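You operate a simulated robot arm through the tools that you are given. There is no shell and no other tool.

Carry out the task below with a simulated two-armed robot. There is one attempt and no reset: what you move stays moved.

## Task
Shut the plug board down: slider to START, link OFF, range HIGH, loose plug back in its hole.
Fine: slider before link, link OFF before the plug goes in, other plugs left in. Set down upright: five ohm plug.

Only the result counts: the job must be done as asked and must still hold three seconds after the hand-in. Knocking over, shifting, dropping, spilling or breaking anything else fails it.

## Robot
Two 7-joint arms with two-finger parallel grippers on one trunk that stands fixed in place. Base frame: the origin is at the foot of the trunk, x ahead of it, y to its left, z up. Readings come in m, degrees, newtons and seconds.
The left shoulder is at [0.07, 0.188, 1.165], the right one opposite. With the tool pointing down near the work surface each hand reaches from about 0.32 to 0.8 m from the base axis, measured 20 degrees to its own side. Payload 3.91 kg a hand.
Tool frame (each hand has its own): the origin (TCP) lies between the finger pads and is the grasp point; the fingertips stand 0.03 m ahead of it; z points along the fingers, y is the line along which they close. Largest opening 0.11 m; finger width 0.02, thickness 0.01; the body of the gripper, 0.048 by 0.112 m, starts 0.055 m behind the TCP.
Orientation is that of the tool frame in the base frame, as [roll, pitch, yaw] about the fixed x, y, z axes, in that order (R = Rz(yaw) Ry(pitch) Rx(roll)). With the fingers straight down and closing along the base's y, the tool's x points along the base's -x, its y along +y and its z along -z.

## Interface
- The arms move only by the tool apply_moves. It takes "left_rows", "right_rows" or both (then of equal length, played together; a hand with none holds still); each is a list of rows, each a list of 2 entries, a list of its own where there are three numbers: the shift along the base's x, y, z in units of 250 mm (1.0 is 250 mm), then the turn, a rotation vector about the base's x, y, z in units of 120 degrees (1.0 is 120 degrees). In form: [[[tx, ty, tz], [rx, ry, rz]], ...]. A call has 1 to 20 rows; each row is the pose to reach, as a shift and turn from the pose commanded when the call began. "left_claw" and "right_claw" are, for a hand that has rows, the gripper command, from -1 (shut) to 1 (fully open), values between in proportion, set as the call begins (left out, the last holds). A call with a number of a shift or a turn outside -1 to 1 is refused whole. Rows are played at 5 a second. More than 0.05 m and 8.6 degrees between two rows, or a gripper value outside its range, and nothing of the call is played. Where a pose cannot be reached the arm comes as near as it can. A force on the tool above 50 N (or 10 N above the force at the start of the call, whichever is more), or a blocked arm, ends the call early, and 0.2 s more pass. Each finger travels about 0.072 m/s and halts on what it meets, pressing with about 36 N; the grip force reading is that of the motor and also rises with nothing between the fingers. The clock runs only during rows and for 0.2 s after the last one: add rows that repeat a pose to give the fingers time. The reply holds the time, the measured pose of the TCP, the force on the tool along the base axes, the opening and the grip force, in the units named above and with some noise, with the torque about the TCP (base axes, N m) and any sound that the robot's microphone picked up, and new pictures: "pictures" is both (left out), scene, wrist or none (wrist: the cameras of the hands that moved).
- Cameras (640 x 400 px; columns grow to the right, rows downward): "scene" is now at [0.1219, 0.0554, 1.4006]; the picture's right is [0.61, -0.79, 0.00], its down [-0.39, -0.30, -0.87] and it looks along [0.69, 0.53, -0.49] (base axes); focal length 287 px, centre (320, 200). "left" rides on the left gripper at [0.072, -0.017, -0.103] in its tool frame; the picture's right is [0.23, 0.97, 0.00], its down [-0.76, 0.18, -0.62] and it looks along [-0.61, 0.14, 0.78] (tool axes); focal length 222 px, centre (320, 200). "right" rides on the right gripper at [0.072, 0.017, -0.103] in its tool frame; the picture's right is [-0.23, 0.97, 0.00], its down [-0.76, -0.18, -0.62] and it looks along [-0.61, -0.14, 0.78] (tool axes); focal length 222 px, centre (320, 200). There is no depth. A picture from a camera that has moved, and an enlarged one, comes with that camera's place and axes in the base frame and with its lens.
- slide_trunk(by): slides the trunk up (or, below 0, down) by that many m; the arms and the scene camera ride with it, the base frame stays. It gives what a move gives, with no picture.
- pan_tilt(pan, tilt): turns the head with the scene camera to pan (to the left, within 86 degrees either way) and tilt (down, from -29 to 69), counted from straight ahead of the robot. It gives what a move gives, and a new picture of the scene camera.
- enlarge(camera, box): a new picture of the part [left, top, right, bottom] of that camera's present view, enlarged. It takes no simulated time.
- job_done(): hands the job in; it is judged then, once.

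Places have to be worked out from the pictures, the camera data and where the tool is seen. Open the grippers and draw the arms clear of the work before you hand the job in, unless the task says otherwise.

The tools are called after "Call:" by a JSON object that holds its "method" and its "body". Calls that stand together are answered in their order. apply_moves: Moves the arms, as the interface text tells. Its arguments: {"type":"object","properties":{"left_rows":{"type":"array"},"left_claw":{"type":"number"},"right_rows":{"type":"array"},"right_claw":{"type":"number"},"pictures":{"type":"string","enum":["both","scene","wrist","none"]}},"required":[]} The other tools are called the same way: slide_trunk (by) slides the trunk up or down; pan_tilt (pan, tilt) turns the head that bears the scene camera; enlarge (camera, box) takes an enlarged picture of a part of a camera's view; job_done () hands the job in.

At the start:

```text
t: 0.0
left_tcp_pos: [0.4374, 0.473, 1.1979]
left_tool_rot: [179.9, 0.0, 180.0]
left_force: [0.4, -0.6, -0.1]
left_torque: [-0.02, 0.02, 0.01]
left_gripper_width: 0.11
left_finger_force: 0.1
right_tcp_pos: [0.4566, 0.0036, 1.1748]
right_tool_rot: [180.0, -0.1, -180.0]
right_force: [-0.6, 0.1, 0.6]
right_torque: [-0.02, 0.01, -0.01]
right_gripper_width: 0.11
right_finger_force: 0.1
trunk travel left (down, up): [-0.675, 0.265]
head pan, tilt: [37.7, 29.6]
```

scene: 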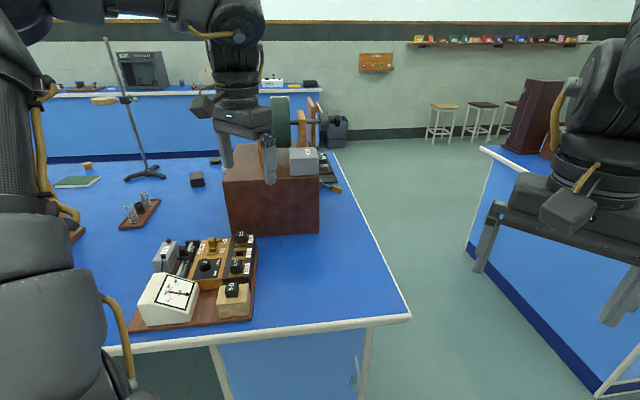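
right: 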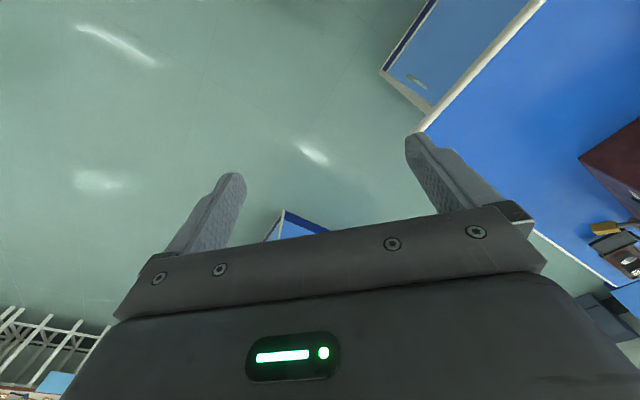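
left: 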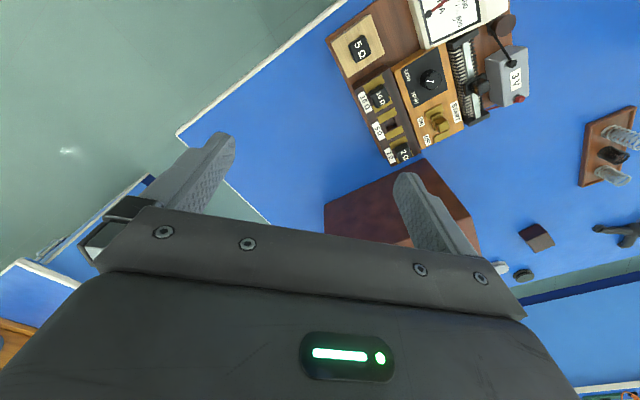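

The board lies on the table ahead-left. I'll enlarge both views of it to read the labels and estimate positions.

Call:
{"method": "enlarge", "body": {"camera": "scene", "box": [120, 220, 280, 340]}}

Call:
{"method": "enlarge", "body": {"camera": "left", "box": [320, 0, 540, 180]}}

Call:
{"method": "enlarge", "body": {"camera": "scene", "box": [40, 120, 360, 340]}}

```text
3.33 times, centred on (200, 280) of scene
camera zoom: at [0.1219, 0.0554, 1.4006], right [0.61, -0.79, 0.0], down [-0.39, -0.3, -0.87], along [0.69, 0.53, -0.49], focal length 958 px, centre (720, -67)
```

zoom: 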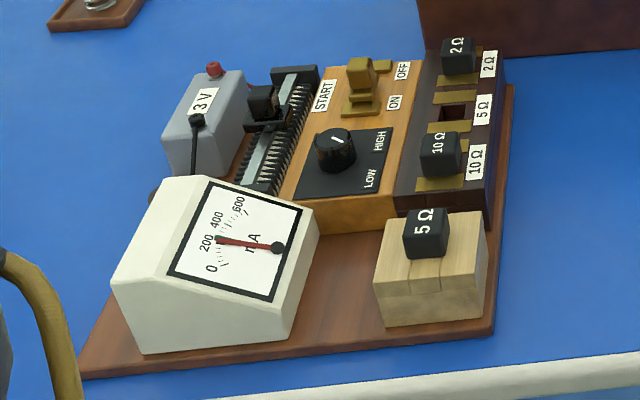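

```text
2.22 times, centred on (430, 90) of left
camera zoom: at [0.3659, 0.4551, 1.3022], right [-0.23, 0.97, 0.0], down [0.76, 0.18, 0.62], along [0.61, 0.14, -0.78], focal length 494 px, centre (76, 444)
```

zoom: 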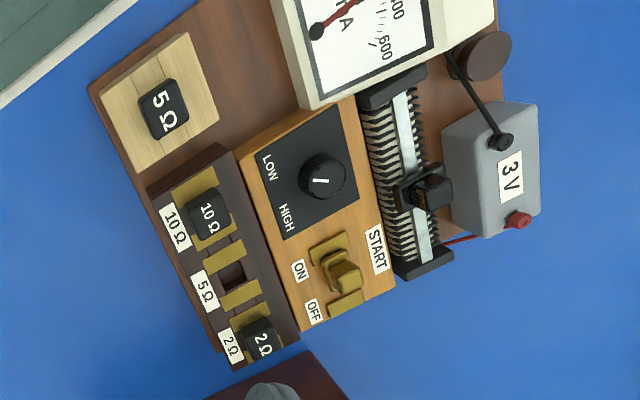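

```text
1.82 times, centred on (200, 230) of scene
camera zoom: at [0.1219, 0.0554, 1.4006], right [0.61, -0.79, 0.0], down [-0.39, -0.3, -0.87], along [0.69, 0.53, -0.49], focal length 522 px, centre (538, 146)
```

zoom: 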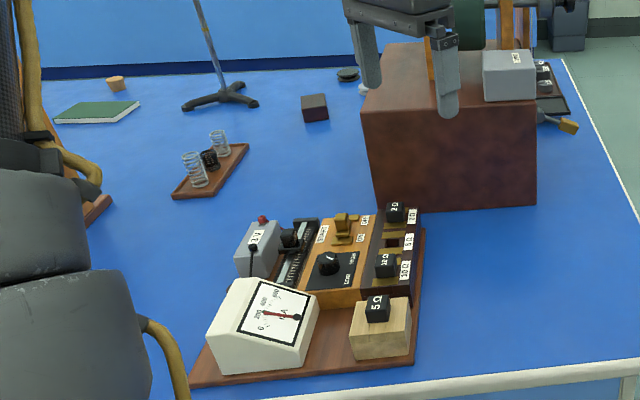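

The loose 5 Ω plug (on the wooden block) triangulates to about (0.384, 0.522, 0.88), and the 10→2 Ω row runs along about 44° in base xy. I'll move the left hand above the board, yawed 45°, to look at it from close up.

Call:
{"method": "apply_moves", "body": {"left_rows": [[[-0.025, 0.072, -0.052], [0, 0, 0.0625]], [[-0.05, 0.143, -0.103], [0, 0, 0.125]], [[-0.075, 0.215, -0.155], [0, 0, 0.1875]], [[-0.1, 0.287, -0.207], [0, 0, 0.25]], [[-0.125, 0.358, -0.258], [0, 0, 0.3125]], [[-0.15, 0.43, -0.31], [0, 0, 0.375]], [[-0.15, 0.43, -0.31], [0, 0, 0.375]]], "left_claw": 1}}

```text
t: 1.6
left_tcp_pos: [0.4, 0.5798, 1.1214]
left_tool_rot: [180.0, 0.1, -134.8]
left_force: [-0.2, 0.0, -0.1]
left_torque: [0.02, -0.01, 0.02]
left_gripper_width: 0.11
left_finger_force: 0.1
right_tcp_pos: [0.458, 0.0034, 1.1751]
right_tool_rot: [180.0, 0.1, -180.0]
right_force: [0.8, 0.2, 0.6]
right_torque: [0.01, 0.03, -0.01]
right_gripper_width: 0.11
right_finger_force: 0.1
trunk travel left (down, up): [-0.675, 0.265]
head pan, tilt: [37.7, 29.6]
camera scene: at [0.122, 0.0549, 1.4006], right [0.61, -0.79, 0.0], down [-0.39, -0.3, -0.87], along [0.69, 0.53, -0.49], focal length 287 px, centre (320, 200)
camera left: at [0.3614, 0.5161, 1.2252], right [-0.85, 0.53, 0.0], down [0.41, 0.66, 0.62], along [0.33, 0.53, -0.78], focal length 222 px, centre (320, 200)
```

scene: 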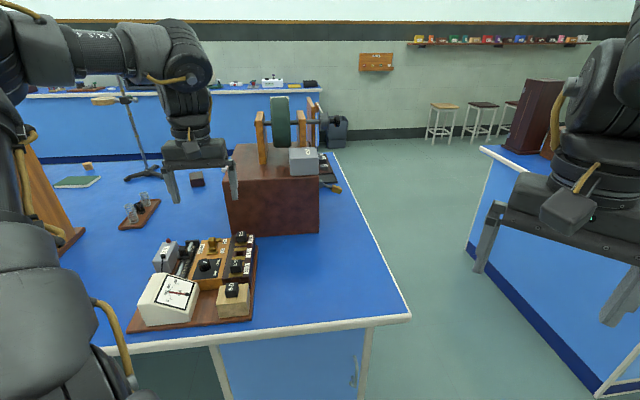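
left: 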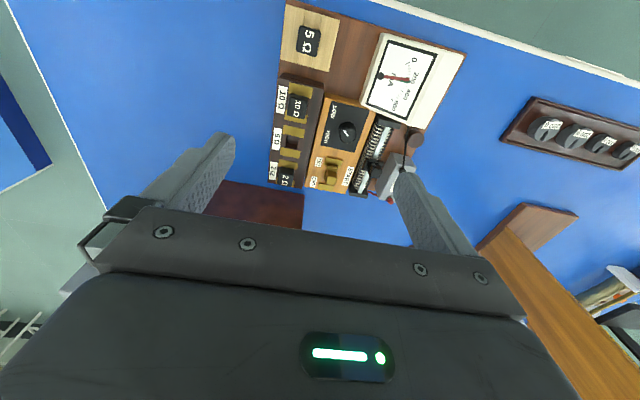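

The view is good; I enlarge the board region for measurements.

Call:
{"method": "enlarge", "body": {"camera": "left", "box": [250, 0, 480, 200]}}

Call:
{"method": "enlarge", "body": {"camera": "left", "box": [260, 70, 430, 200]}}

```text
2.00 times, centred on (365, 100) of left
camera zoom: at [0.3614, 0.5161, 1.2252], right [-0.85, 0.53, 0.0], down [0.41, 0.66, 0.62], along [0.33, 0.53, -0.78], focal length 444 px, centre (230, 400)
```

zoom: 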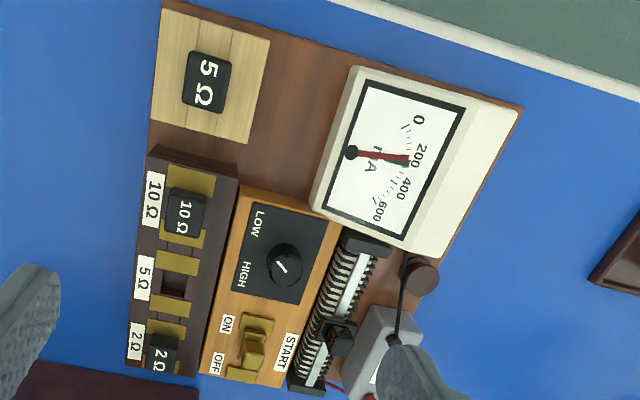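

```text
3.08 times, centred on (345, 135) of left
camera zoom: at [0.3614, 0.5161, 1.2252], right [-0.85, 0.53, 0.0], down [0.41, 0.66, 0.62], along [0.33, 0.53, -0.78], focal length 684 px, centre (243, 400)
```

zoom: 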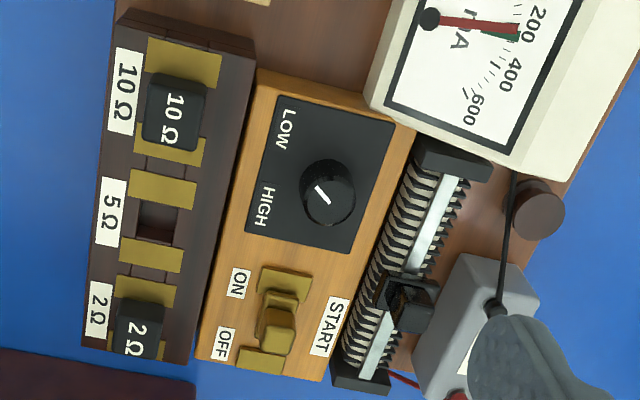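

Knob ≈ (0.398, 0.663), link handle ≈ (0.461, 0.715), slider ≈ (0.392, 0.753), 5 Ω hole ≈ (0.489, 0.631, 0.857). I go lower above knob and link to see their present states.

Call:
{"method": "apply_moves", "body": {"left_rows": [[[0.01, 0.1, -0.12], [0, 0, 0]], [[0.02, 0.2, -0.24], [0, 0, 0]], [[0.03, 0.3, -0.36], [0, 0, 0]], [[0.04, 0.4, -0.48], [0, 0, 0]], [[0.04, 0.4, -0.48], [0, 0, 0]]]}}

Call:
{"method": "enlarge", "body": {"camera": "left", "box": [200, 20, 450, 200]}}

Call:
{"method": "enlarge", "body": {"camera": "scene", "box": [150, 225, 270, 305]}}

```text
t: 2.8
left_tcp_pos: [0.4102, 0.6789, 1.0008]
left_tool_rot: [-180.0, 0.0, -135.0]
left_force: [0.1, -0.3, 0.4]
left_torque: [0.02, -0.02, -0.02]
left_gripper_width: 0.11
left_finger_force: 0.0
right_tcp_pos: [0.4563, 0.0033, 1.1752]
right_tool_rot: [-180.0, 0.0, -179.9]
right_force: [-0.8, 0.2, -0.8]
right_torque: [0.04, 0.0, -0.01]
right_gripper_width: 0.1101
right_finger_force: 0.1
trunk travel left (down, up): [-0.675, 0.265]
head pan, tilt: [37.7, 29.6]
camera scene: at [0.1214, 0.0544, 1.4007], right [0.61, -0.79, 0.0], down [-0.39, -0.3, -0.87], along [0.69, 0.53, -0.49], focal length 287 px, centre (320, 200)
camera left: at [0.3711, 0.6158, 1.1053], right [-0.85, 0.53, 0.0], down [0.41, 0.66, 0.62], along [0.33, 0.53, -0.78], focal length 222 px, centre (320, 200)
```

scene: 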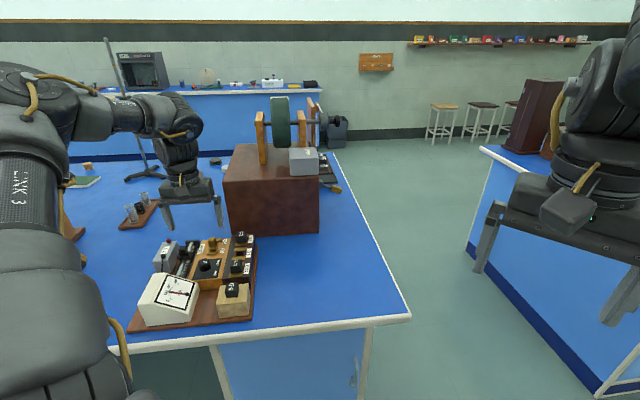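
left: 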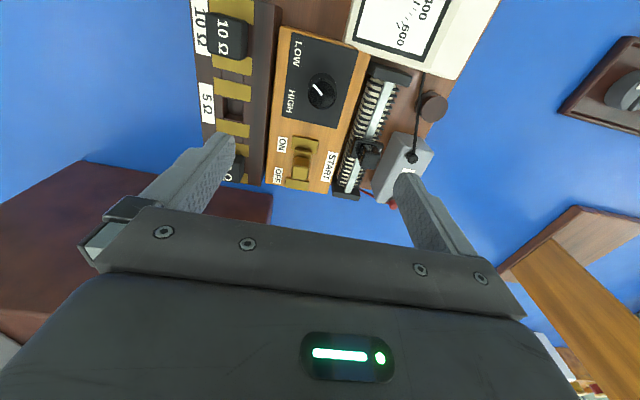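

```text
2.22 times, centred on (325, 110) of left
camera zoom: at [0.3711, 0.6158, 1.1053], right [-0.85, 0.53, 0.0], down [0.41, 0.66, 0.62], along [0.33, 0.53, -0.78], focal length 494 px, centre (309, 400)
```

zoom: 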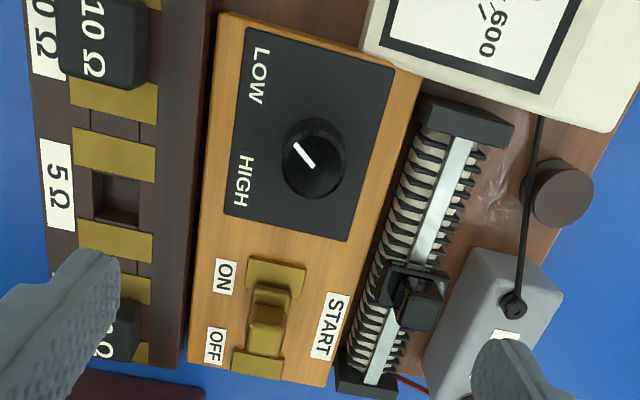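

```text
5.00 times, centred on (210, 265) of scene
camera zoom: at [0.1214, 0.0544, 1.4007], right [0.61, -0.79, 0.0], down [-0.39, -0.3, -0.87], along [0.69, 0.53, -0.49], focal length 1437 px, centre (870, -125)
```

zoom: 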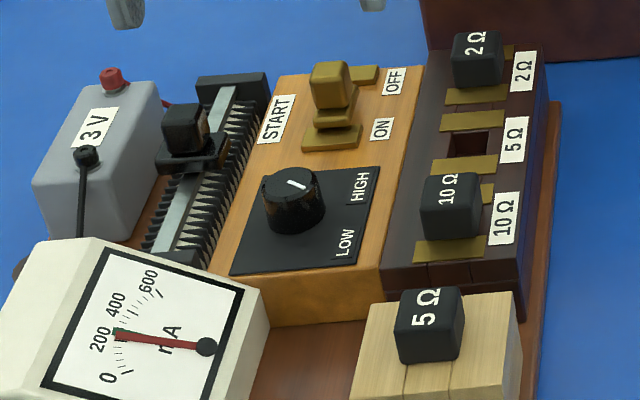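

The link sits at the ON end, the knob pointer points toward LOW, and the slider is mid-rail at about (0.385, 0.740, top 0.89). I start with the slider: close the left fingers and hover just on its near side, above the rail.

Call:
{"method": "apply_moves", "body": {"left_rows": [[[-0.093, 0.065, -0.06], [0, 0, 0]], [[-0.187, 0.13, -0.12], [0, 0, 0]], [[-0.187, 0.13, -0.2], [0, 0, 0]], [[-0.187, 0.13, -0.2], [0, 0, 0]], [[-0.187, 0.13, -0.2], [0, 0, 0]]], "left_claw": -1}}

Call:
{"method": "enlarge", "body": {"camera": "left", "box": [200, 20, 450, 200]}}

Call:
{"method": "enlarge", "body": {"camera": "scene", "box": [140, 205, 260, 285]}}

```text
t: 4.0
left_tcp_pos: [0.3629, 0.7126, 0.9513]
left_tool_rot: [-180.0, 0.0, -135.0]
left_force: [-0.5, 0.7, -0.3]
left_torque: [-0.02, 0.0, 0.01]
left_gripper_width: 0.0
left_finger_force: 36.3
right_tcp_pos: [0.4568, 0.0029, 1.1745]
right_tool_rot: [180.0, 0.1, -179.9]
right_force: [-0.2, 0.0, 0.3]
right_torque: [-0.03, 0.0, -0.03]
right_gripper_width: 0.1101
right_finger_force: 0.1
trunk travel left (down, up): [-0.675, 0.265]
head pan, tilt: [37.7, 29.6]
camera scene: at [0.1217, 0.0553, 1.4006], right [0.61, -0.79, 0.0], down [-0.39, -0.3, -0.87], along [0.69, 0.53, -0.49], focal length 287 px, centre (320, 200)
camera left: at [0.3243, 0.6483, 1.0543], right [-0.85, 0.53, 0.0], down [0.41, 0.66, 0.62], along [0.33, 0.53, -0.78], focal length 222 px, centre (320, 200)
```

scene: 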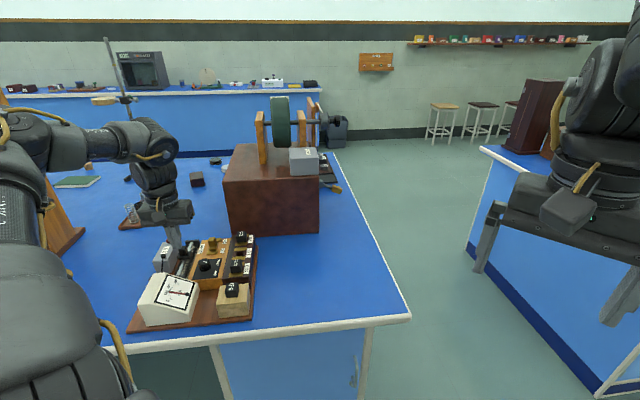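
left: 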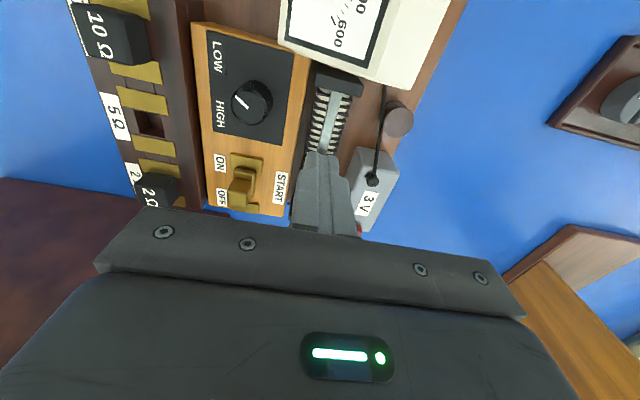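

```text
2.22 times, centred on (325, 110) of left
camera zoom: at [0.3243, 0.6483, 1.0543], right [-0.85, 0.53, 0.0], down [0.41, 0.66, 0.62], along [0.33, 0.53, -0.78], focal length 494 px, centre (309, 400)
```

zoom: 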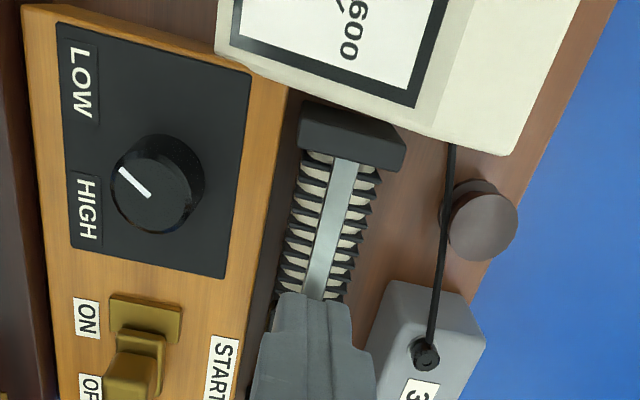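

```text
5.00 times, centred on (200, 245) of scene
camera zoom: at [0.1217, 0.0553, 1.4006], right [0.61, -0.79, 0.0], down [-0.39, -0.3, -0.87], along [0.69, 0.53, -0.49], focal length 1437 px, centre (920, -25)
```

zoom: 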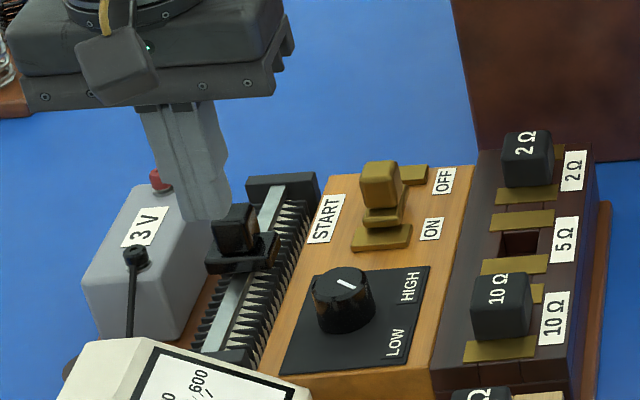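

Projection of the tip agrees with the picture, so calibration is good. I'll lower the closed fingers to tip z≈0.881 just behind the slider knob (its top ~0.893).

Call:
{"method": "apply_moves", "body": {"left_rows": [[[-0.023, 0.004, -0.05], [0, 0, 0]], [[-0.023, 0.004, -0.11], [0, 0, 0]], [[-0.023, 0.004, -0.161], [0, 0, 0]], [[-0.023, 0.004, -0.161], [0, 0, 0]]], "left_claw": -1, "pictures": "none"}}

Call:
{"method": "enlarge", "body": {"camera": "left", "box": [200, 20, 450, 200]}}

Call:
{"method": "enlarge", "body": {"camera": "scene", "box": [140, 225, 230, 285]}}

```text
t: 5.0
left_tcp_pos: [0.3576, 0.7137, 0.9106]
left_tool_rot: [-180.0, 0.0, -134.9]
left_force: [-0.1, -0.7, 0.4]
left_torque: [-0.04, 0.01, -0.04]
left_gripper_width: 0.0
left_finger_force: 36.7
right_tcp_pos: [0.4561, 0.0031, 1.1752]
right_tool_rot: [-179.9, 0.0, 180.0]
right_force: [0.1, 0.1, -0.7]
right_torque: [-0.01, 0.0, 0.02]
right_gripper_width: 0.11
right_finger_force: 0.0
trunk travel left (down, up): [-0.675, 0.265]
head pan, tilt: [37.7, 29.6]
```

```text
2.22 times, centred on (325, 110) of left
camera zoom: at [0.3187, 0.6497, 1.0144], right [-0.85, 0.53, 0.0], down [0.41, 0.66, 0.62], along [0.33, 0.53, -0.78], focal length 494 px, centre (309, 400)
```

zoom: 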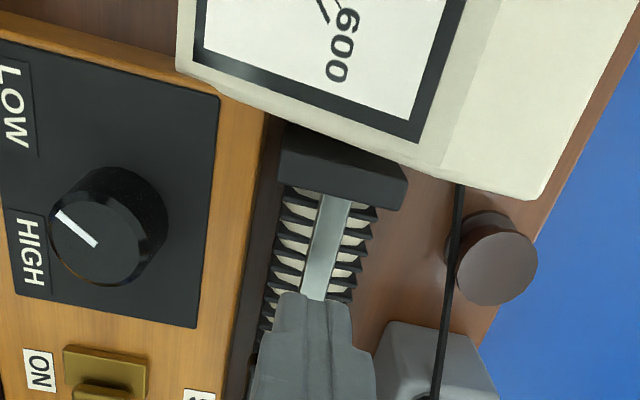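

```text
6.67 times, centred on (185, 255) of scene
camera zoom: at [0.1216, 0.0555, 1.4006], right [0.61, -0.79, 0.0], down [-0.39, -0.3, -0.87], along [0.69, 0.53, -0.49], focal length 1916 px, centre (1220, -167)
```

zoom: 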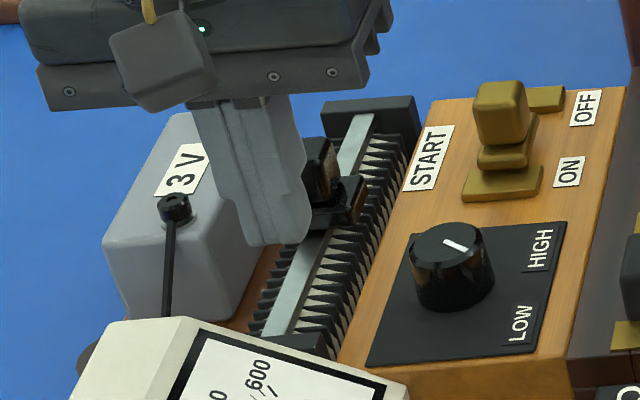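

The fingertips stand just behind the slider knob. I push along +u in small steps, watching the force.

Call:
{"method": "apply_moves", "body": {"left_rows": [[[0.014, 0.014, 0], [0, 0, 0]], [[0.028, 0.028, 0], [0, 0, 0]], [[0.042, 0.042, 0], [0, 0, 0]], [[0.057, 0.057, 0], [0, 0, 0]], [[0.071, 0.071, 0], [0, 0, 0]], [[0.085, 0.085, 0], [0, 0, 0]], [[0.099, 0.099, 0], [0, 0, 0]]], "left_claw": -1, "pictures": "none"}}

Call:
{"method": "enlarge", "body": {"camera": "scene", "box": [140, 225, 230, 285]}}

```text
t: 6.6
left_tcp_pos: [0.3841, 0.7388, 0.9104]
left_tool_rot: [-180.0, 0.0, -135.0]
left_force: [-1.1, -0.1, 0.0]
left_torque: [0.0, 0.03, 0.01]
left_gripper_width: 0.0002
left_finger_force: 36.2
right_tcp_pos: [0.4564, 0.0031, 1.1742]
right_tool_rot: [-180.0, 0.0, 180.0]
right_force: [0.3, 0.2, -0.6]
right_torque: [0.03, 0.0, 0.0]
right_gripper_width: 0.1102
right_finger_force: 0.1
trunk travel left (down, up): [-0.675, 0.265]
head pan, tilt: [37.7, 29.6]
```

```text
6.67 times, centred on (185, 255) of scene
camera zoom: at [0.1219, 0.0555, 1.4006], right [0.61, -0.79, 0.0], down [-0.39, -0.3, -0.87], along [0.69, 0.53, -0.49], focal length 1916 px, centre (1220, -167)
```

zoom: 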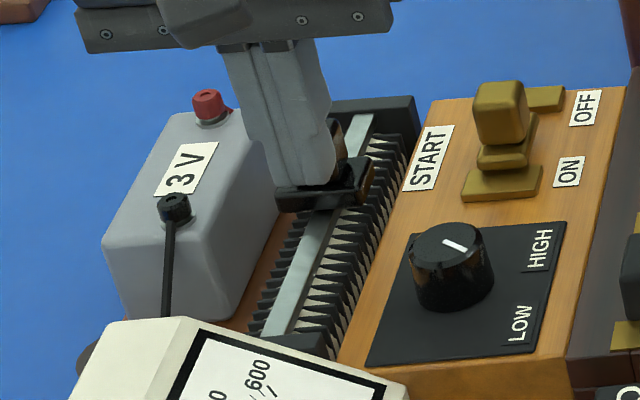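

The slider has started moving with almost no force. I continue pushing.

Call:
{"method": "apply_moves", "body": {"left_rows": [[[0.014, 0.014, 0], [0, 0, 0]], [[0.028, 0.028, 0], [0, 0, 0]], [[0.042, 0.042, 0], [0, 0, 0]], [[0.057, 0.057, 0], [0, 0, 0]], [[0.068, 0.068, 0], [0, 0, 0]]], "left_claw": -1, "pictures": "none"}}

Call:
{"method": "enlarge", "body": {"camera": "scene", "box": [140, 225, 230, 285]}}

```text
t: 7.8
left_tcp_pos: [0.4, 0.7558, 0.9104]
left_tool_rot: [-180.0, 0.0, -134.9]
left_force: [-1.7, -1.4, -1.3]
left_torque: [-0.06, 0.05, 0.0]
left_gripper_width: 0.0002
left_finger_force: 35.6
right_tcp_pos: [0.456, 0.0033, 1.1755]
right_tool_rot: [-180.0, 0.0, 180.0]
right_force: [-0.4, -0.5, 0.6]
right_torque: [0.0, -0.02, 0.0]
right_gripper_width: 0.1099
right_finger_force: 0.1
trunk travel left (down, up): [-0.675, 0.265]
head pan, tilt: [37.7, 29.6]
```

```text
6.67 times, centred on (185, 255) of scene
camera zoom: at [0.1219, 0.0556, 1.4006], right [0.61, -0.79, 0.0], down [-0.39, -0.3, -0.87], along [0.69, 0.53, -0.49], focal length 1916 px, centre (1220, -167)
```

zoom: 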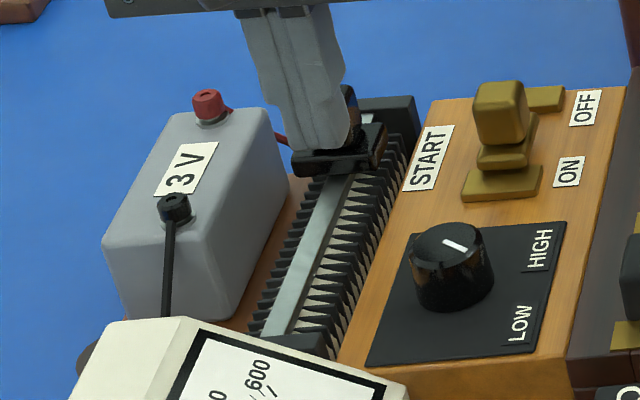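

The carriage is close to the far end cap; force is still ~2 N. I creep on in 3 mm steps.

Call:
{"method": "apply_moves", "body": {"left_rows": [[[0.0085, 0.0085, 0], [0, 0, 0]], [[0.017, 0.017, 0], [0, 0, 0]], [[0.0255, 0.0255, 0], [0, 0, 0]]], "left_claw": -1, "pictures": "none"}}

Call:
{"method": "enlarge", "body": {"camera": "scene", "box": [140, 225, 230, 285]}}

```text
t: 8.6
left_tcp_pos: [0.4056, 0.7612, 0.9108]
left_tool_rot: [-180.0, 0.0, -134.9]
left_force: [-1.1, -1.0, -0.4]
left_torque: [-0.02, 0.03, -0.02]
left_gripper_width: 0.0
left_finger_force: 35.9
right_tcp_pos: [0.4563, 0.0028, 1.1755]
right_tool_rot: [-179.9, 0.0, -180.0]
right_force: [0.3, 0.0, -0.2]
right_torque: [-0.01, 0.0, 0.03]
right_gripper_width: 0.1101
right_finger_force: 0.2
trunk travel left (down, up): [-0.675, 0.265]
head pan, tilt: [37.7, 29.6]
```

```text
6.67 times, centred on (185, 255) of scene
camera zoom: at [0.1219, 0.0554, 1.4006], right [0.61, -0.79, 0.0], down [-0.39, -0.3, -0.87], along [0.69, 0.53, -0.49], focal length 1916 px, centre (1220, -167)
```

zoom: 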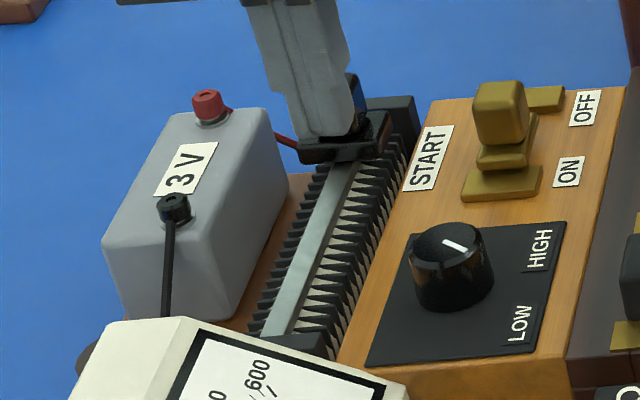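

The carriage still moves freely with a small gap to the end cap. I keep creeping in 2 mm steps.

Call:
{"method": "apply_moves", "body": {"left_rows": [[[0.006, 0.006, 0], [0, 0, 0]], [[0.012, 0.012, 0], [0, 0, 0]], [[0.018, 0.018, 0], [0, 0, 0]]], "left_claw": -1, "pictures": "none"}}

Call:
{"method": "enlarge", "body": {"camera": "scene", "box": [140, 225, 230, 285]}}

```text
t: 9.4
left_tcp_pos: [0.4095, 0.7669, 0.9101]
left_tool_rot: [180.0, 0.0, -135.0]
left_force: [-0.6, 0.0, -0.9]
left_torque: [-0.01, 0.03, -0.02]
left_gripper_width: 0.0
left_finger_force: 35.7
right_tcp_pos: [0.4563, 0.0022, 1.1753]
right_tool_rot: [180.0, 0.0, -180.0]
right_force: [-0.1, -0.1, 0.4]
right_torque: [0.01, 0.01, 0.0]
right_gripper_width: 0.11
right_finger_force: 0.0
trunk travel left (down, up): [-0.675, 0.265]
head pan, tilt: [37.7, 29.6]
```

```text
6.67 times, centred on (185, 255) of scene
camera zoom: at [0.1218, 0.0556, 1.4006], right [0.61, -0.79, 0.0], down [-0.39, -0.3, -0.87], along [0.69, 0.53, -0.49], focal length 1916 px, centre (1220, -167)
```

zoom: 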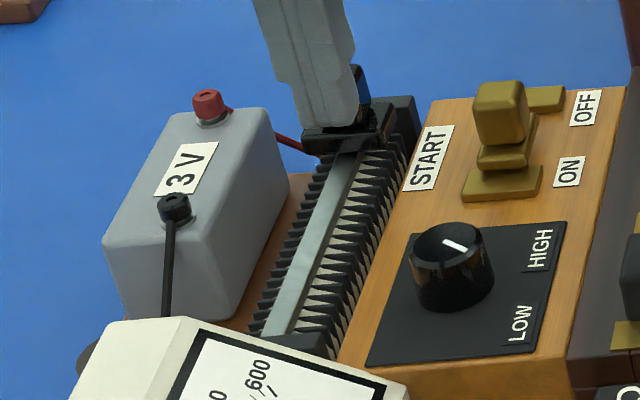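

Nearly at the cap and no stop force yet; a few more 1.5 mm steps.

Call:
{"method": "apply_moves", "body": {"left_rows": [[[0.004, 0.004, 0], [0, 0, 0]], [[0.008, 0.008, 0], [0, 0, 0]], [[0.012, 0.012, 0], [0, 0, 0]]], "left_claw": -1, "pictures": "none"}}

Call:
{"method": "enlarge", "body": {"camera": "scene", "box": [170, 225, 215, 255]}}

```text
t: 10.2
left_tcp_pos: [0.4134, 0.7694, 0.9098]
left_tool_rot: [-180.0, 0.1, -135.0]
left_force: [-0.7, -1.1, -0.8]
left_torque: [-0.01, 0.07, -0.02]
left_gripper_width: 0.0001
left_finger_force: 35.9
right_tcp_pos: [0.4572, 0.0044, 1.175]
right_tool_rot: [-180.0, -0.1, 180.0]
right_force: [-0.2, -0.4, -1.0]
right_torque: [-0.01, 0.01, -0.02]
right_gripper_width: 0.11
right_finger_force: 0.1
trunk travel left (down, up): [-0.675, 0.265]
head pan, tilt: [37.7, 29.6]
```

```text
13.33 times, centred on (192, 240) of scene
camera zoom: at [0.1219, 0.0554, 1.4006], right [0.61, -0.79, 0.0], down [-0.39, -0.3, -0.87], along [0.69, 0.53, -0.49], focal length 3832 px, centre (2020, -333)
```

zoom: 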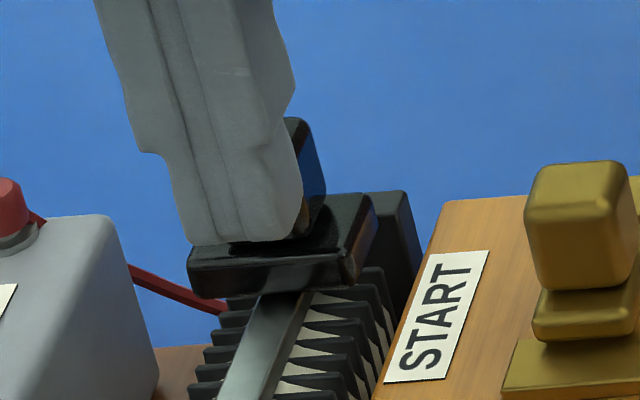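

Still moving freely; I continue in small steps until a stop force shows.

Call:
{"method": "apply_moves", "body": {"left_rows": [[[0.004, 0.004, 0], [0, 0, 0]], [[0.008, 0.008, 0], [0, 0, 0]], [[0.012, 0.012, 0], [0, 0, 0]]], "left_claw": -1, "pictures": "none"}}

Call:
{"method": "enlarge", "body": {"camera": "scene", "box": [170, 225, 215, 255]}}

```text
t: 11.0
left_tcp_pos: [0.4163, 0.7717, 0.9101]
left_tool_rot: [180.0, 0.1, -135.0]
left_force: [-2.4, -3.6, -0.8]
left_torque: [0.0, 0.09, -0.04]
left_gripper_width: 0.0
left_finger_force: 35.8
right_tcp_pos: [0.4564, 0.003, 1.1754]
right_tool_rot: [180.0, 0.0, 180.0]
right_force: [0.7, 0.2, 0.1]
right_torque: [0.01, 0.04, 0.02]
right_gripper_width: 0.1099
right_finger_force: 0.2
trunk travel left (down, up): [-0.675, 0.265]
head pan, tilt: [37.7, 29.6]
```

```text
13.33 times, centred on (192, 240) of scene
camera zoom: at [0.1216, 0.0549, 1.4006], right [0.61, -0.79, 0.0], down [-0.39, -0.3, -0.87], along [0.69, 0.53, -0.49], focal length 3832 px, centre (2020, -333)
```

zoom: 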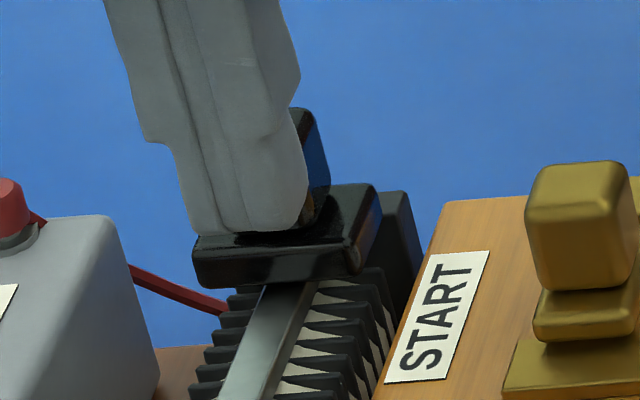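

Force rose to ~4 N, suggesting the stop is being reached. One more small push to confirm.

Call:
{"method": "apply_moves", "body": {"left_rows": [[[0.003, 0.003, 0], [0, 0, 0]], [[0.006, 0.006, 0], [0, 0, 0]]], "left_claw": -1, "pictures": "none"}}

Call:
{"method": "enlarge", "body": {"camera": "scene", "box": [170, 225, 215, 255]}}

```text
t: 11.6
left_tcp_pos: [0.416, 0.7723, 0.9099]
left_tool_rot: [180.0, -0.2, -134.9]
left_force: [-9.1, -13.0, -5.4]
left_torque: [-0.29, 0.25, -0.05]
left_gripper_width: 0.0
left_finger_force: 35.9
right_tcp_pos: [0.456, 0.0021, 1.1762]
right_tool_rot: [-179.9, 0.1, -180.0]
right_force: [0.1, 0.2, 0.6]
right_torque: [0.04, 0.01, -0.01]
right_gripper_width: 0.1098
right_finger_force: 0.0
trunk travel left (down, up): [-0.675, 0.265]
head pan, tilt: [37.7, 29.6]
```

```text
13.33 times, centred on (192, 240) of scene
camera zoom: at [0.1207, 0.0539, 1.4007], right [0.61, -0.79, 0.0], down [-0.39, -0.3, -0.87], along [0.69, 0.53, -0.49], focal length 3832 px, centre (2020, -333)
```

zoom: 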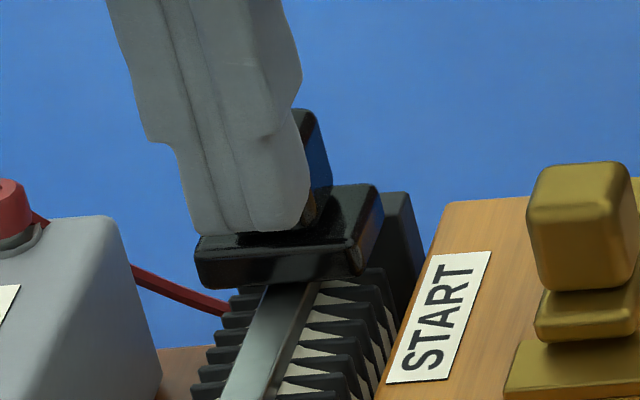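

The slider is at its stop (force ~16 N, no more motion). I back off, lift, and hover above the link to look at it.

Call:
{"method": "apply_moves", "body": {"left_rows": [[[-0.02, -0.02, 0], [0, 0, 0]], [[-0.04, -0.04, 0], [0, 0, 0]], [[-0.04, -0.04, 0.15], [0, 0, 0]], [[0.04, -0.12, 0.25], [0, 0, 0]], [[0.168, -0.236, 0.28], [0, 0, 0]], [[0.168, -0.236, 0.28], [0, 0, 0]]], "left_claw": -1, "pictures": "none"}}

Call:
{"method": "enlarge", "body": {"camera": "left", "box": [200, 20, 450, 200]}}

Call:
{"method": "enlarge", "body": {"camera": "scene", "box": [165, 225, 255, 285]}}

```text
t: 13.0
left_tcp_pos: [0.4581, 0.7148, 0.981]
left_tool_rot: [-179.8, 0.0, -134.9]
left_force: [-0.4, 0.1, -0.6]
left_torque: [0.01, -0.02, 0.02]
left_gripper_width: 0.0
left_finger_force: 35.9
right_tcp_pos: [0.4554, 0.0039, 1.1757]
right_tool_rot: [-179.9, 0.1, -179.9]
right_force: [0.7, 0.2, 0.0]
right_torque: [0.0, -0.01, 0.0]
right_gripper_width: 0.1099
right_finger_force: 0.0
trunk travel left (down, up): [-0.675, 0.265]
head pan, tilt: [37.7, 29.6]
```

```text
2.22 times, centred on (325, 110) of left
camera zoom: at [0.42, 0.6509, 1.0845], right [-0.85, 0.53, 0.0], down [0.41, 0.67, 0.62], along [0.33, 0.53, -0.78], focal length 494 px, centre (309, 400)
```

zoom: 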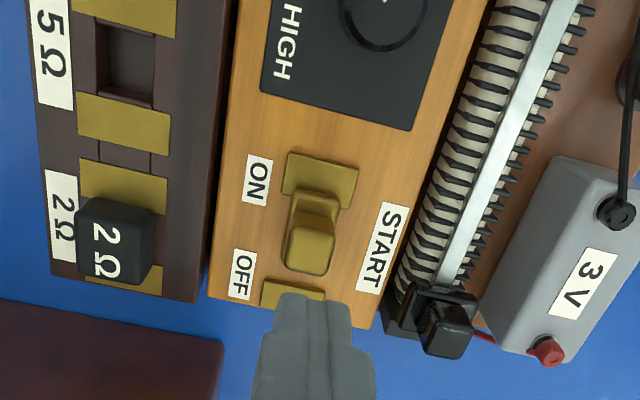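

```text
6.67 times, centred on (210, 255) of scene
camera zoom: at [0.1208, 0.0563, 1.4007], right [0.61, -0.79, 0.0], down [-0.39, -0.3, -0.87], along [0.69, 0.53, -0.49], focal length 1916 px, centre (1053, -167)
```

zoom: 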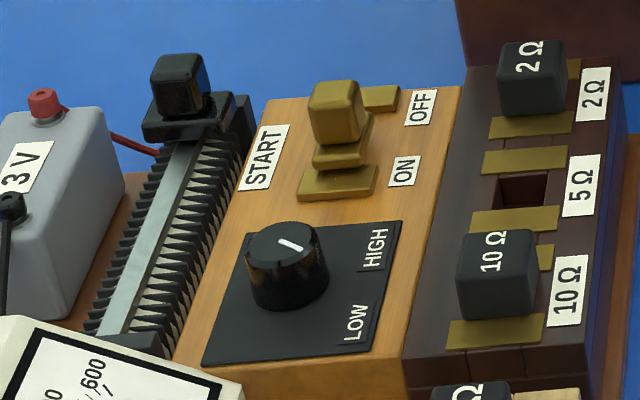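

Slider is clearly at START. The link handle top is at ≈(0.4626, 0.719, 0.884); I place the closed fingertips on its ON side at tip z≈0.870.

Call:
{"method": "apply_moves", "body": {"left_rows": [[[-0.034, -0.034, 0], [0, 0, 0]], [[-0.068, -0.068, -0.05], [0, 0, 0]], [[-0.068, -0.068, -0.14], [0, 0, 0]], [[-0.068, -0.068, -0.23], [0, 0, 0]], [[-0.068, -0.068, -0.324], [0, 0, 0]], [[-0.068, -0.068, -0.324], [0, 0, 0]]], "left_claw": -1, "pictures": "none"}}

Call:
{"method": "enlarge", "body": {"camera": "left", "box": [200, 20, 450, 200]}}

Call:
{"method": "enlarge", "body": {"camera": "scene", "box": [165, 225, 255, 285]}}

```text
t: 14.4
left_tcp_pos: [0.4428, 0.6965, 0.8989]
left_tool_rot: [-179.9, 0.0, -134.9]
left_force: [0.0, 0.2, 0.7]
left_torque: [-0.01, 0.0, -0.01]
left_gripper_width: 0.0
left_finger_force: 35.8
right_tcp_pos: [0.4575, 0.0025, 1.1755]
right_tool_rot: [-180.0, 0.0, 179.8]
right_force: [-0.3, -0.9, -0.3]
right_torque: [-0.01, -0.01, 0.04]
right_gripper_width: 0.11
right_finger_force: 0.0
trunk travel left (down, up): [-0.675, 0.265]
head pan, tilt: [37.7, 29.6]
```

```text
2.22 times, centred on (325, 110) of left
camera zoom: at [0.4032, 0.6337, 1.0029], right [-0.85, 0.53, 0.0], down [0.41, 0.66, 0.62], along [0.33, 0.53, -0.78], focal length 494 px, centre (309, 400)
```

zoom: 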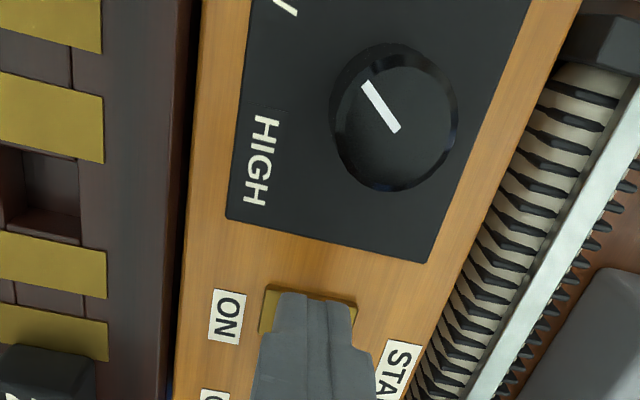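

```text
6.67 times, centred on (210, 255) of scene
camera zoom: at [0.1219, 0.0551, 1.4006], right [0.61, -0.79, 0.0], down [-0.39, -0.3, -0.87], along [0.69, 0.53, -0.49], focal length 1916 px, centre (1053, -167)
```

zoom: 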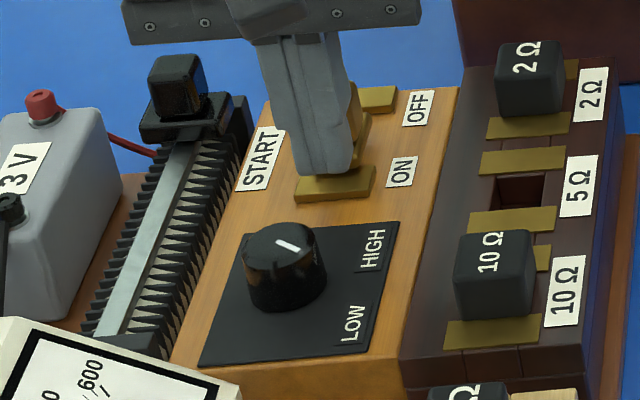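

The fingertips stand between ON plate edge and the handle. I push gently toward OFF.

Call:
{"method": "apply_moves", "body": {"left_rows": [[[0.011, 0.011, 0], [0, 0, 0]], [[0.022, 0.022, 0], [0, 0, 0]], [[0.033, 0.033, 0], [0, 0, 0]], [[0.044, 0.044, 0], [0, 0, 0]], [[0.055, 0.055, 0], [0, 0, 0]]], "left_claw": -1, "pictures": "none"}}

Call:
{"method": "enlarge", "body": {"camera": "scene", "box": [180, 225, 240, 265]}}

```text
t: 15.6
left_tcp_pos: [0.4576, 0.7114, 0.8989]
left_tool_rot: [180.0, 0.0, -134.9]
left_force: [0.0, -0.2, 0.4]
left_torque: [0.0, 0.0, 0.01]
left_gripper_width: 0.0001
left_finger_force: 35.9
right_tcp_pos: [0.4588, 0.0031, 1.174]
right_tool_rot: [-180.0, 0.1, 180.0]
right_force: [0.0, -0.4, 0.5]
right_torque: [0.02, 0.0, 0.01]
right_gripper_width: 0.1099
right_finger_force: 0.1
trunk travel left (down, up): [-0.675, 0.265]
head pan, tilt: [37.7, 29.6]
```

```text
10.00 times, centred on (210, 245) of scene
camera zoom: at [0.1221, 0.0554, 1.4006], right [0.61, -0.79, 0.0], down [-0.39, -0.3, -0.87], along [0.69, 0.53, -0.49], focal length 2874 px, centre (1420, -250)
```

zoom: 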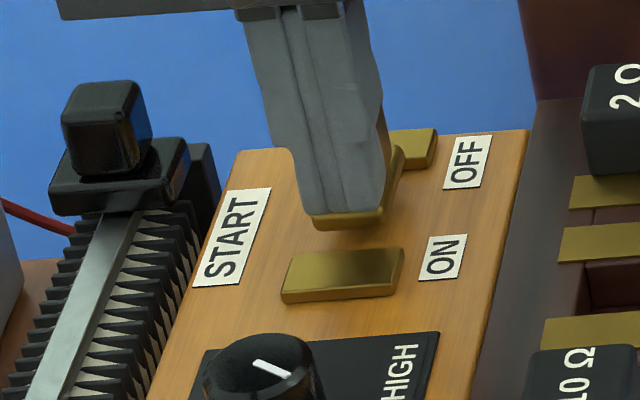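

The link slides, leaving the ON plate. I continue toward OFF.

Call:
{"method": "apply_moves", "body": {"left_rows": [[[0.008, 0.008, 0], [0, 0, 0]], [[0.016, 0.016, 0], [0, 0, 0]], [[0.024, 0.024, 0], [0, 0, 0]]], "left_claw": -1, "pictures": "none"}}

Call:
{"method": "enlarge", "body": {"camera": "scene", "box": [180, 225, 240, 265]}}

```text
t: 16.4
left_tcp_pos: [0.4632, 0.7183, 0.899]
left_tool_rot: [-180.0, 0.0, -135.0]
left_force: [-0.2, 0.0, 1.2]
left_torque: [-0.04, 0.01, 0.01]
left_gripper_width: 0.0001
left_finger_force: 35.9
right_tcp_pos: [0.457, 0.0034, 1.1759]
right_tool_rot: [-180.0, 0.1, -180.0]
right_force: [0.9, -0.2, -1.0]
right_torque: [0.02, 0.0, -0.02]
right_gripper_width: 0.1099
right_finger_force: 0.1
trunk travel left (down, up): [-0.675, 0.265]
head pan, tilt: [37.7, 29.6]
```

```text
10.00 times, centred on (210, 245) of scene
camera zoom: at [0.1221, 0.0555, 1.4006], right [0.61, -0.79, 0.0], down [-0.39, -0.3, -0.87], along [0.69, 0.53, -0.49], focal length 2874 px, centre (1420, -250)
```

zoom: 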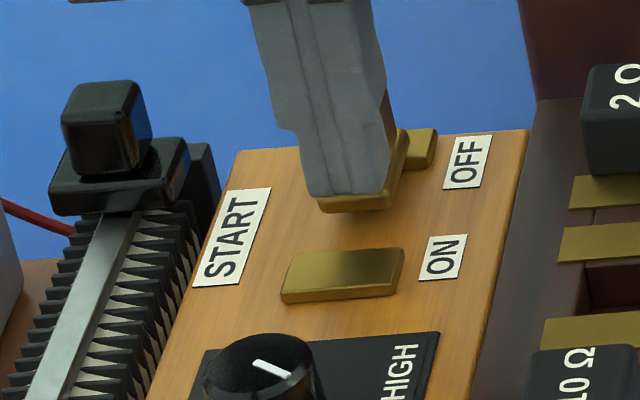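

The link now nearly reaches the OFF plate with no resistance. I keep going in 2 mm steps until a stop is felt.

Call:
{"method": "apply_moves", "body": {"left_rows": [[[0.006, 0.006, 0], [0, 0, 0]], [[0.012, 0.012, 0], [0, 0, 0]], [[0.018, 0.018, 0], [0, 0, 0]]], "left_claw": -1, "pictures": "none"}}

Call:
{"method": "enlarge", "body": {"camera": "scene", "box": [180, 225, 240, 265]}}

```text
t: 17.2
left_tcp_pos: [0.4672, 0.7224, 0.8995]
left_tool_rot: [179.9, 0.0, -135.0]
left_force: [-0.8, -1.6, 0.5]
left_torque: [-0.02, 0.01, -0.03]
left_gripper_width: 0.0
left_finger_force: 35.7
right_tcp_pos: [0.4564, 0.0028, 1.1736]
right_tool_rot: [-180.0, 0.1, -180.0]
right_force: [-0.8, 0.4, 0.7]
right_torque: [-0.02, -0.01, -0.01]
right_gripper_width: 0.11
right_finger_force: 0.1
trunk travel left (down, up): [-0.675, 0.265]
head pan, tilt: [37.7, 29.6]
```

```text
10.00 times, centred on (210, 245) of scene
camera zoom: at [0.1219, 0.0553, 1.4006], right [0.61, -0.79, 0.0], down [-0.39, -0.3, -0.87], along [0.69, 0.53, -0.49], focal length 2874 px, centre (1420, -250)
```

zoom: 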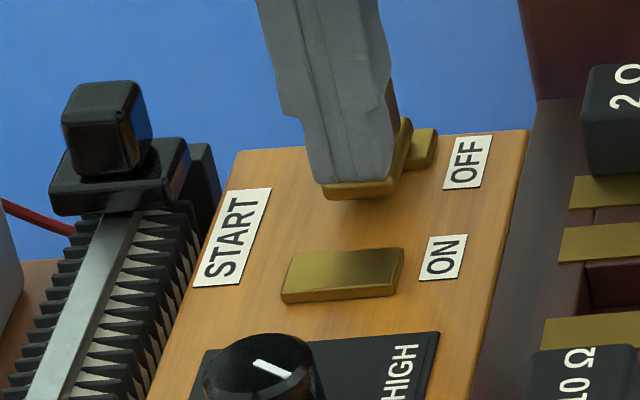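

Still sliding over the OFF plate; continue.

Call:
{"method": "apply_moves", "body": {"left_rows": [[[0.005, 0.005, 0], [0, 0, 0]], [[0.01, 0.01, 0], [0, 0, 0]], [[0.015, 0.015, 0], [0, 0, 0]]], "left_claw": -1, "pictures": "none"}}

Call:
{"method": "enlarge", "body": {"camera": "scene", "box": [180, 225, 240, 265]}}

```text
t: 18.0
left_tcp_pos: [0.4707, 0.7256, 0.8986]
left_tool_rot: [180.0, -0.1, -134.9]
left_force: [-6.5, -8.2, -2.5]
left_torque: [-0.05, 0.15, -0.03]
left_gripper_width: 0.0
left_finger_force: 35.8
right_tcp_pos: [0.4571, 0.0019, 1.1751]
right_tool_rot: [180.0, 0.0, 180.0]
right_force: [0.1, -0.4, 0.4]
right_torque: [-0.01, 0.04, 0.01]
right_gripper_width: 0.1101
right_finger_force: 0.0
trunk travel left (down, up): [-0.675, 0.265]
head pan, tilt: [37.7, 29.6]
```

```text
10.00 times, centred on (210, 245) of scene
camera zoom: at [0.1212, 0.0542, 1.4006], right [0.61, -0.79, 0.0], down [-0.39, -0.3, -0.87], along [0.69, 0.53, -0.49], focal length 2874 px, centre (1420, -250)
```

zoom: 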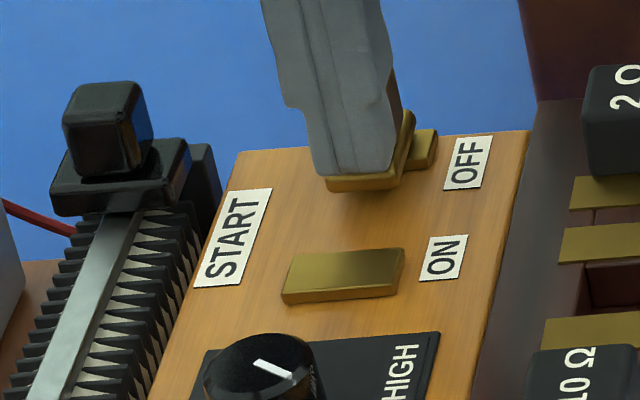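

Force jumped to ~11 N, likely the stop. One further millimetre to confirm.

Call:
{"method": "apply_moves", "body": {"left_rows": [[[0.003, 0.003, 0], [0, 0, 0]], [[0.003, 0.003, 0], [0, 0, 0]]], "left_claw": -1, "pictures": "none"}}

```text
t: 18.6
left_tcp_pos: [0.4701, 0.7236, 0.9]
left_tool_rot: [179.9, -0.1, -134.9]
left_force: [-12.2, -16.8, -7.1]
left_torque: [-0.23, 0.21, -0.11]
left_gripper_width: 0.0001
left_finger_force: 35.8
right_tcp_pos: [0.4556, 0.0019, 1.1749]
right_tool_rot: [-179.9, 0.1, 180.0]
right_force: [0.2, 0.0, -0.1]
right_torque: [-0.03, 0.0, -0.02]
right_gripper_width: 0.1101
right_finger_force: 0.1
trunk travel left (down, up): [-0.675, 0.265]
head pan, tilt: [37.7, 29.6]
```

The link is firmly at its OFF stop. I back off, lift, and move over the range knob (0.397, 0.6645), turning the hand back 45° with the fingers partly open.

Call:
{"method": "apply_moves", "body": {"left_rows": [[[-0.03, -0.03, 0], [0, 0, 0]], [[-0.05, -0.05, 0.08], [0, 0, 0]], [[-0.05, -0.05, 0.2], [0, 0, 0]], [[-0.1, -0.08, 0.284], [0, 0, -0.06]], [[-0.15, -0.12, 0.284], [0, 0, -0.12]], [[-0.2, -0.16, 0.284], [0, 0, -0.18]], [[-0.25, -0.2, 0.284], [0, 0, -0.24]], [[-0.298, -0.243, 0.284], [0, 0, -0.3]], [[-0.298, -0.243, 0.284], [0, 0, -0.36]], [[-0.298, -0.243, 0.284], [0, 0, -0.375]], [[-0.298, -0.243, 0.284], [0, 0, -0.375]]], "left_claw": -1, "pictures": "none"}}

Call:
{"method": "enlarge", "body": {"camera": "left", "box": [200, 20, 450, 200]}}

Call:
{"method": "enlarge", "body": {"camera": "scene", "box": [150, 215, 270, 295]}}

```text
t: 21.0
left_tcp_pos: [0.3971, 0.6665, 0.9703]
left_tool_rot: [180.0, 0.1, 180.0]
left_force: [-0.8, -0.9, 0.0]
left_torque: [0.0, -0.01, 0.02]
left_gripper_width: 0.0002
left_finger_force: 36.0
right_tcp_pos: [0.4572, 0.0028, 1.1748]
right_tool_rot: [-179.9, 0.1, -179.9]
right_force: [-0.5, 0.4, 0.6]
right_torque: [-0.01, -0.01, -0.03]
right_gripper_width: 0.1101
right_finger_force: 0.1
trunk travel left (down, up): [-0.675, 0.265]
head pan, tilt: [37.7, 29.6]
```

```text
2.22 times, centred on (325, 110) of left
camera zoom: at [0.3252, 0.6485, 1.0745], right [-0.23, 0.97, 0.0], down [0.76, 0.18, 0.62], along [0.61, 0.14, -0.78], focal length 494 px, centre (309, 400)
```

zoom: 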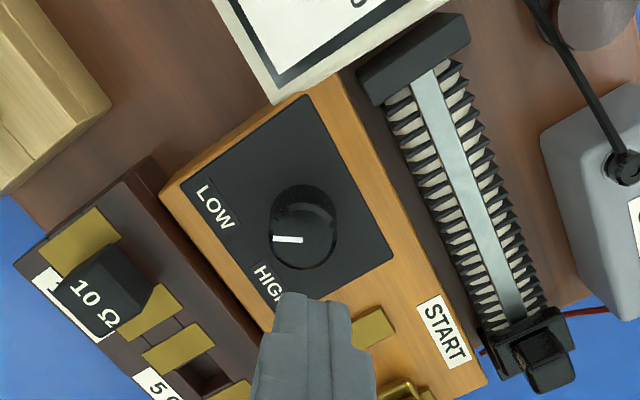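

```text
5.00 times, centred on (210, 255) of scene
camera zoom: at [0.1218, 0.0554, 1.4006], right [0.61, -0.79, 0.0], down [-0.39, -0.3, -0.87], along [0.69, 0.53, -0.49], focal length 1437 px, centre (870, -75)
```

zoom: 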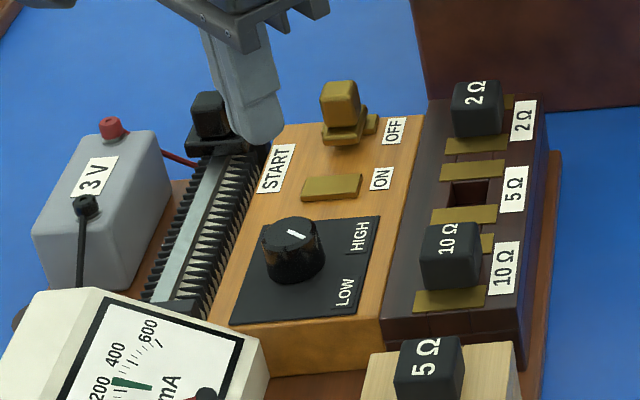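

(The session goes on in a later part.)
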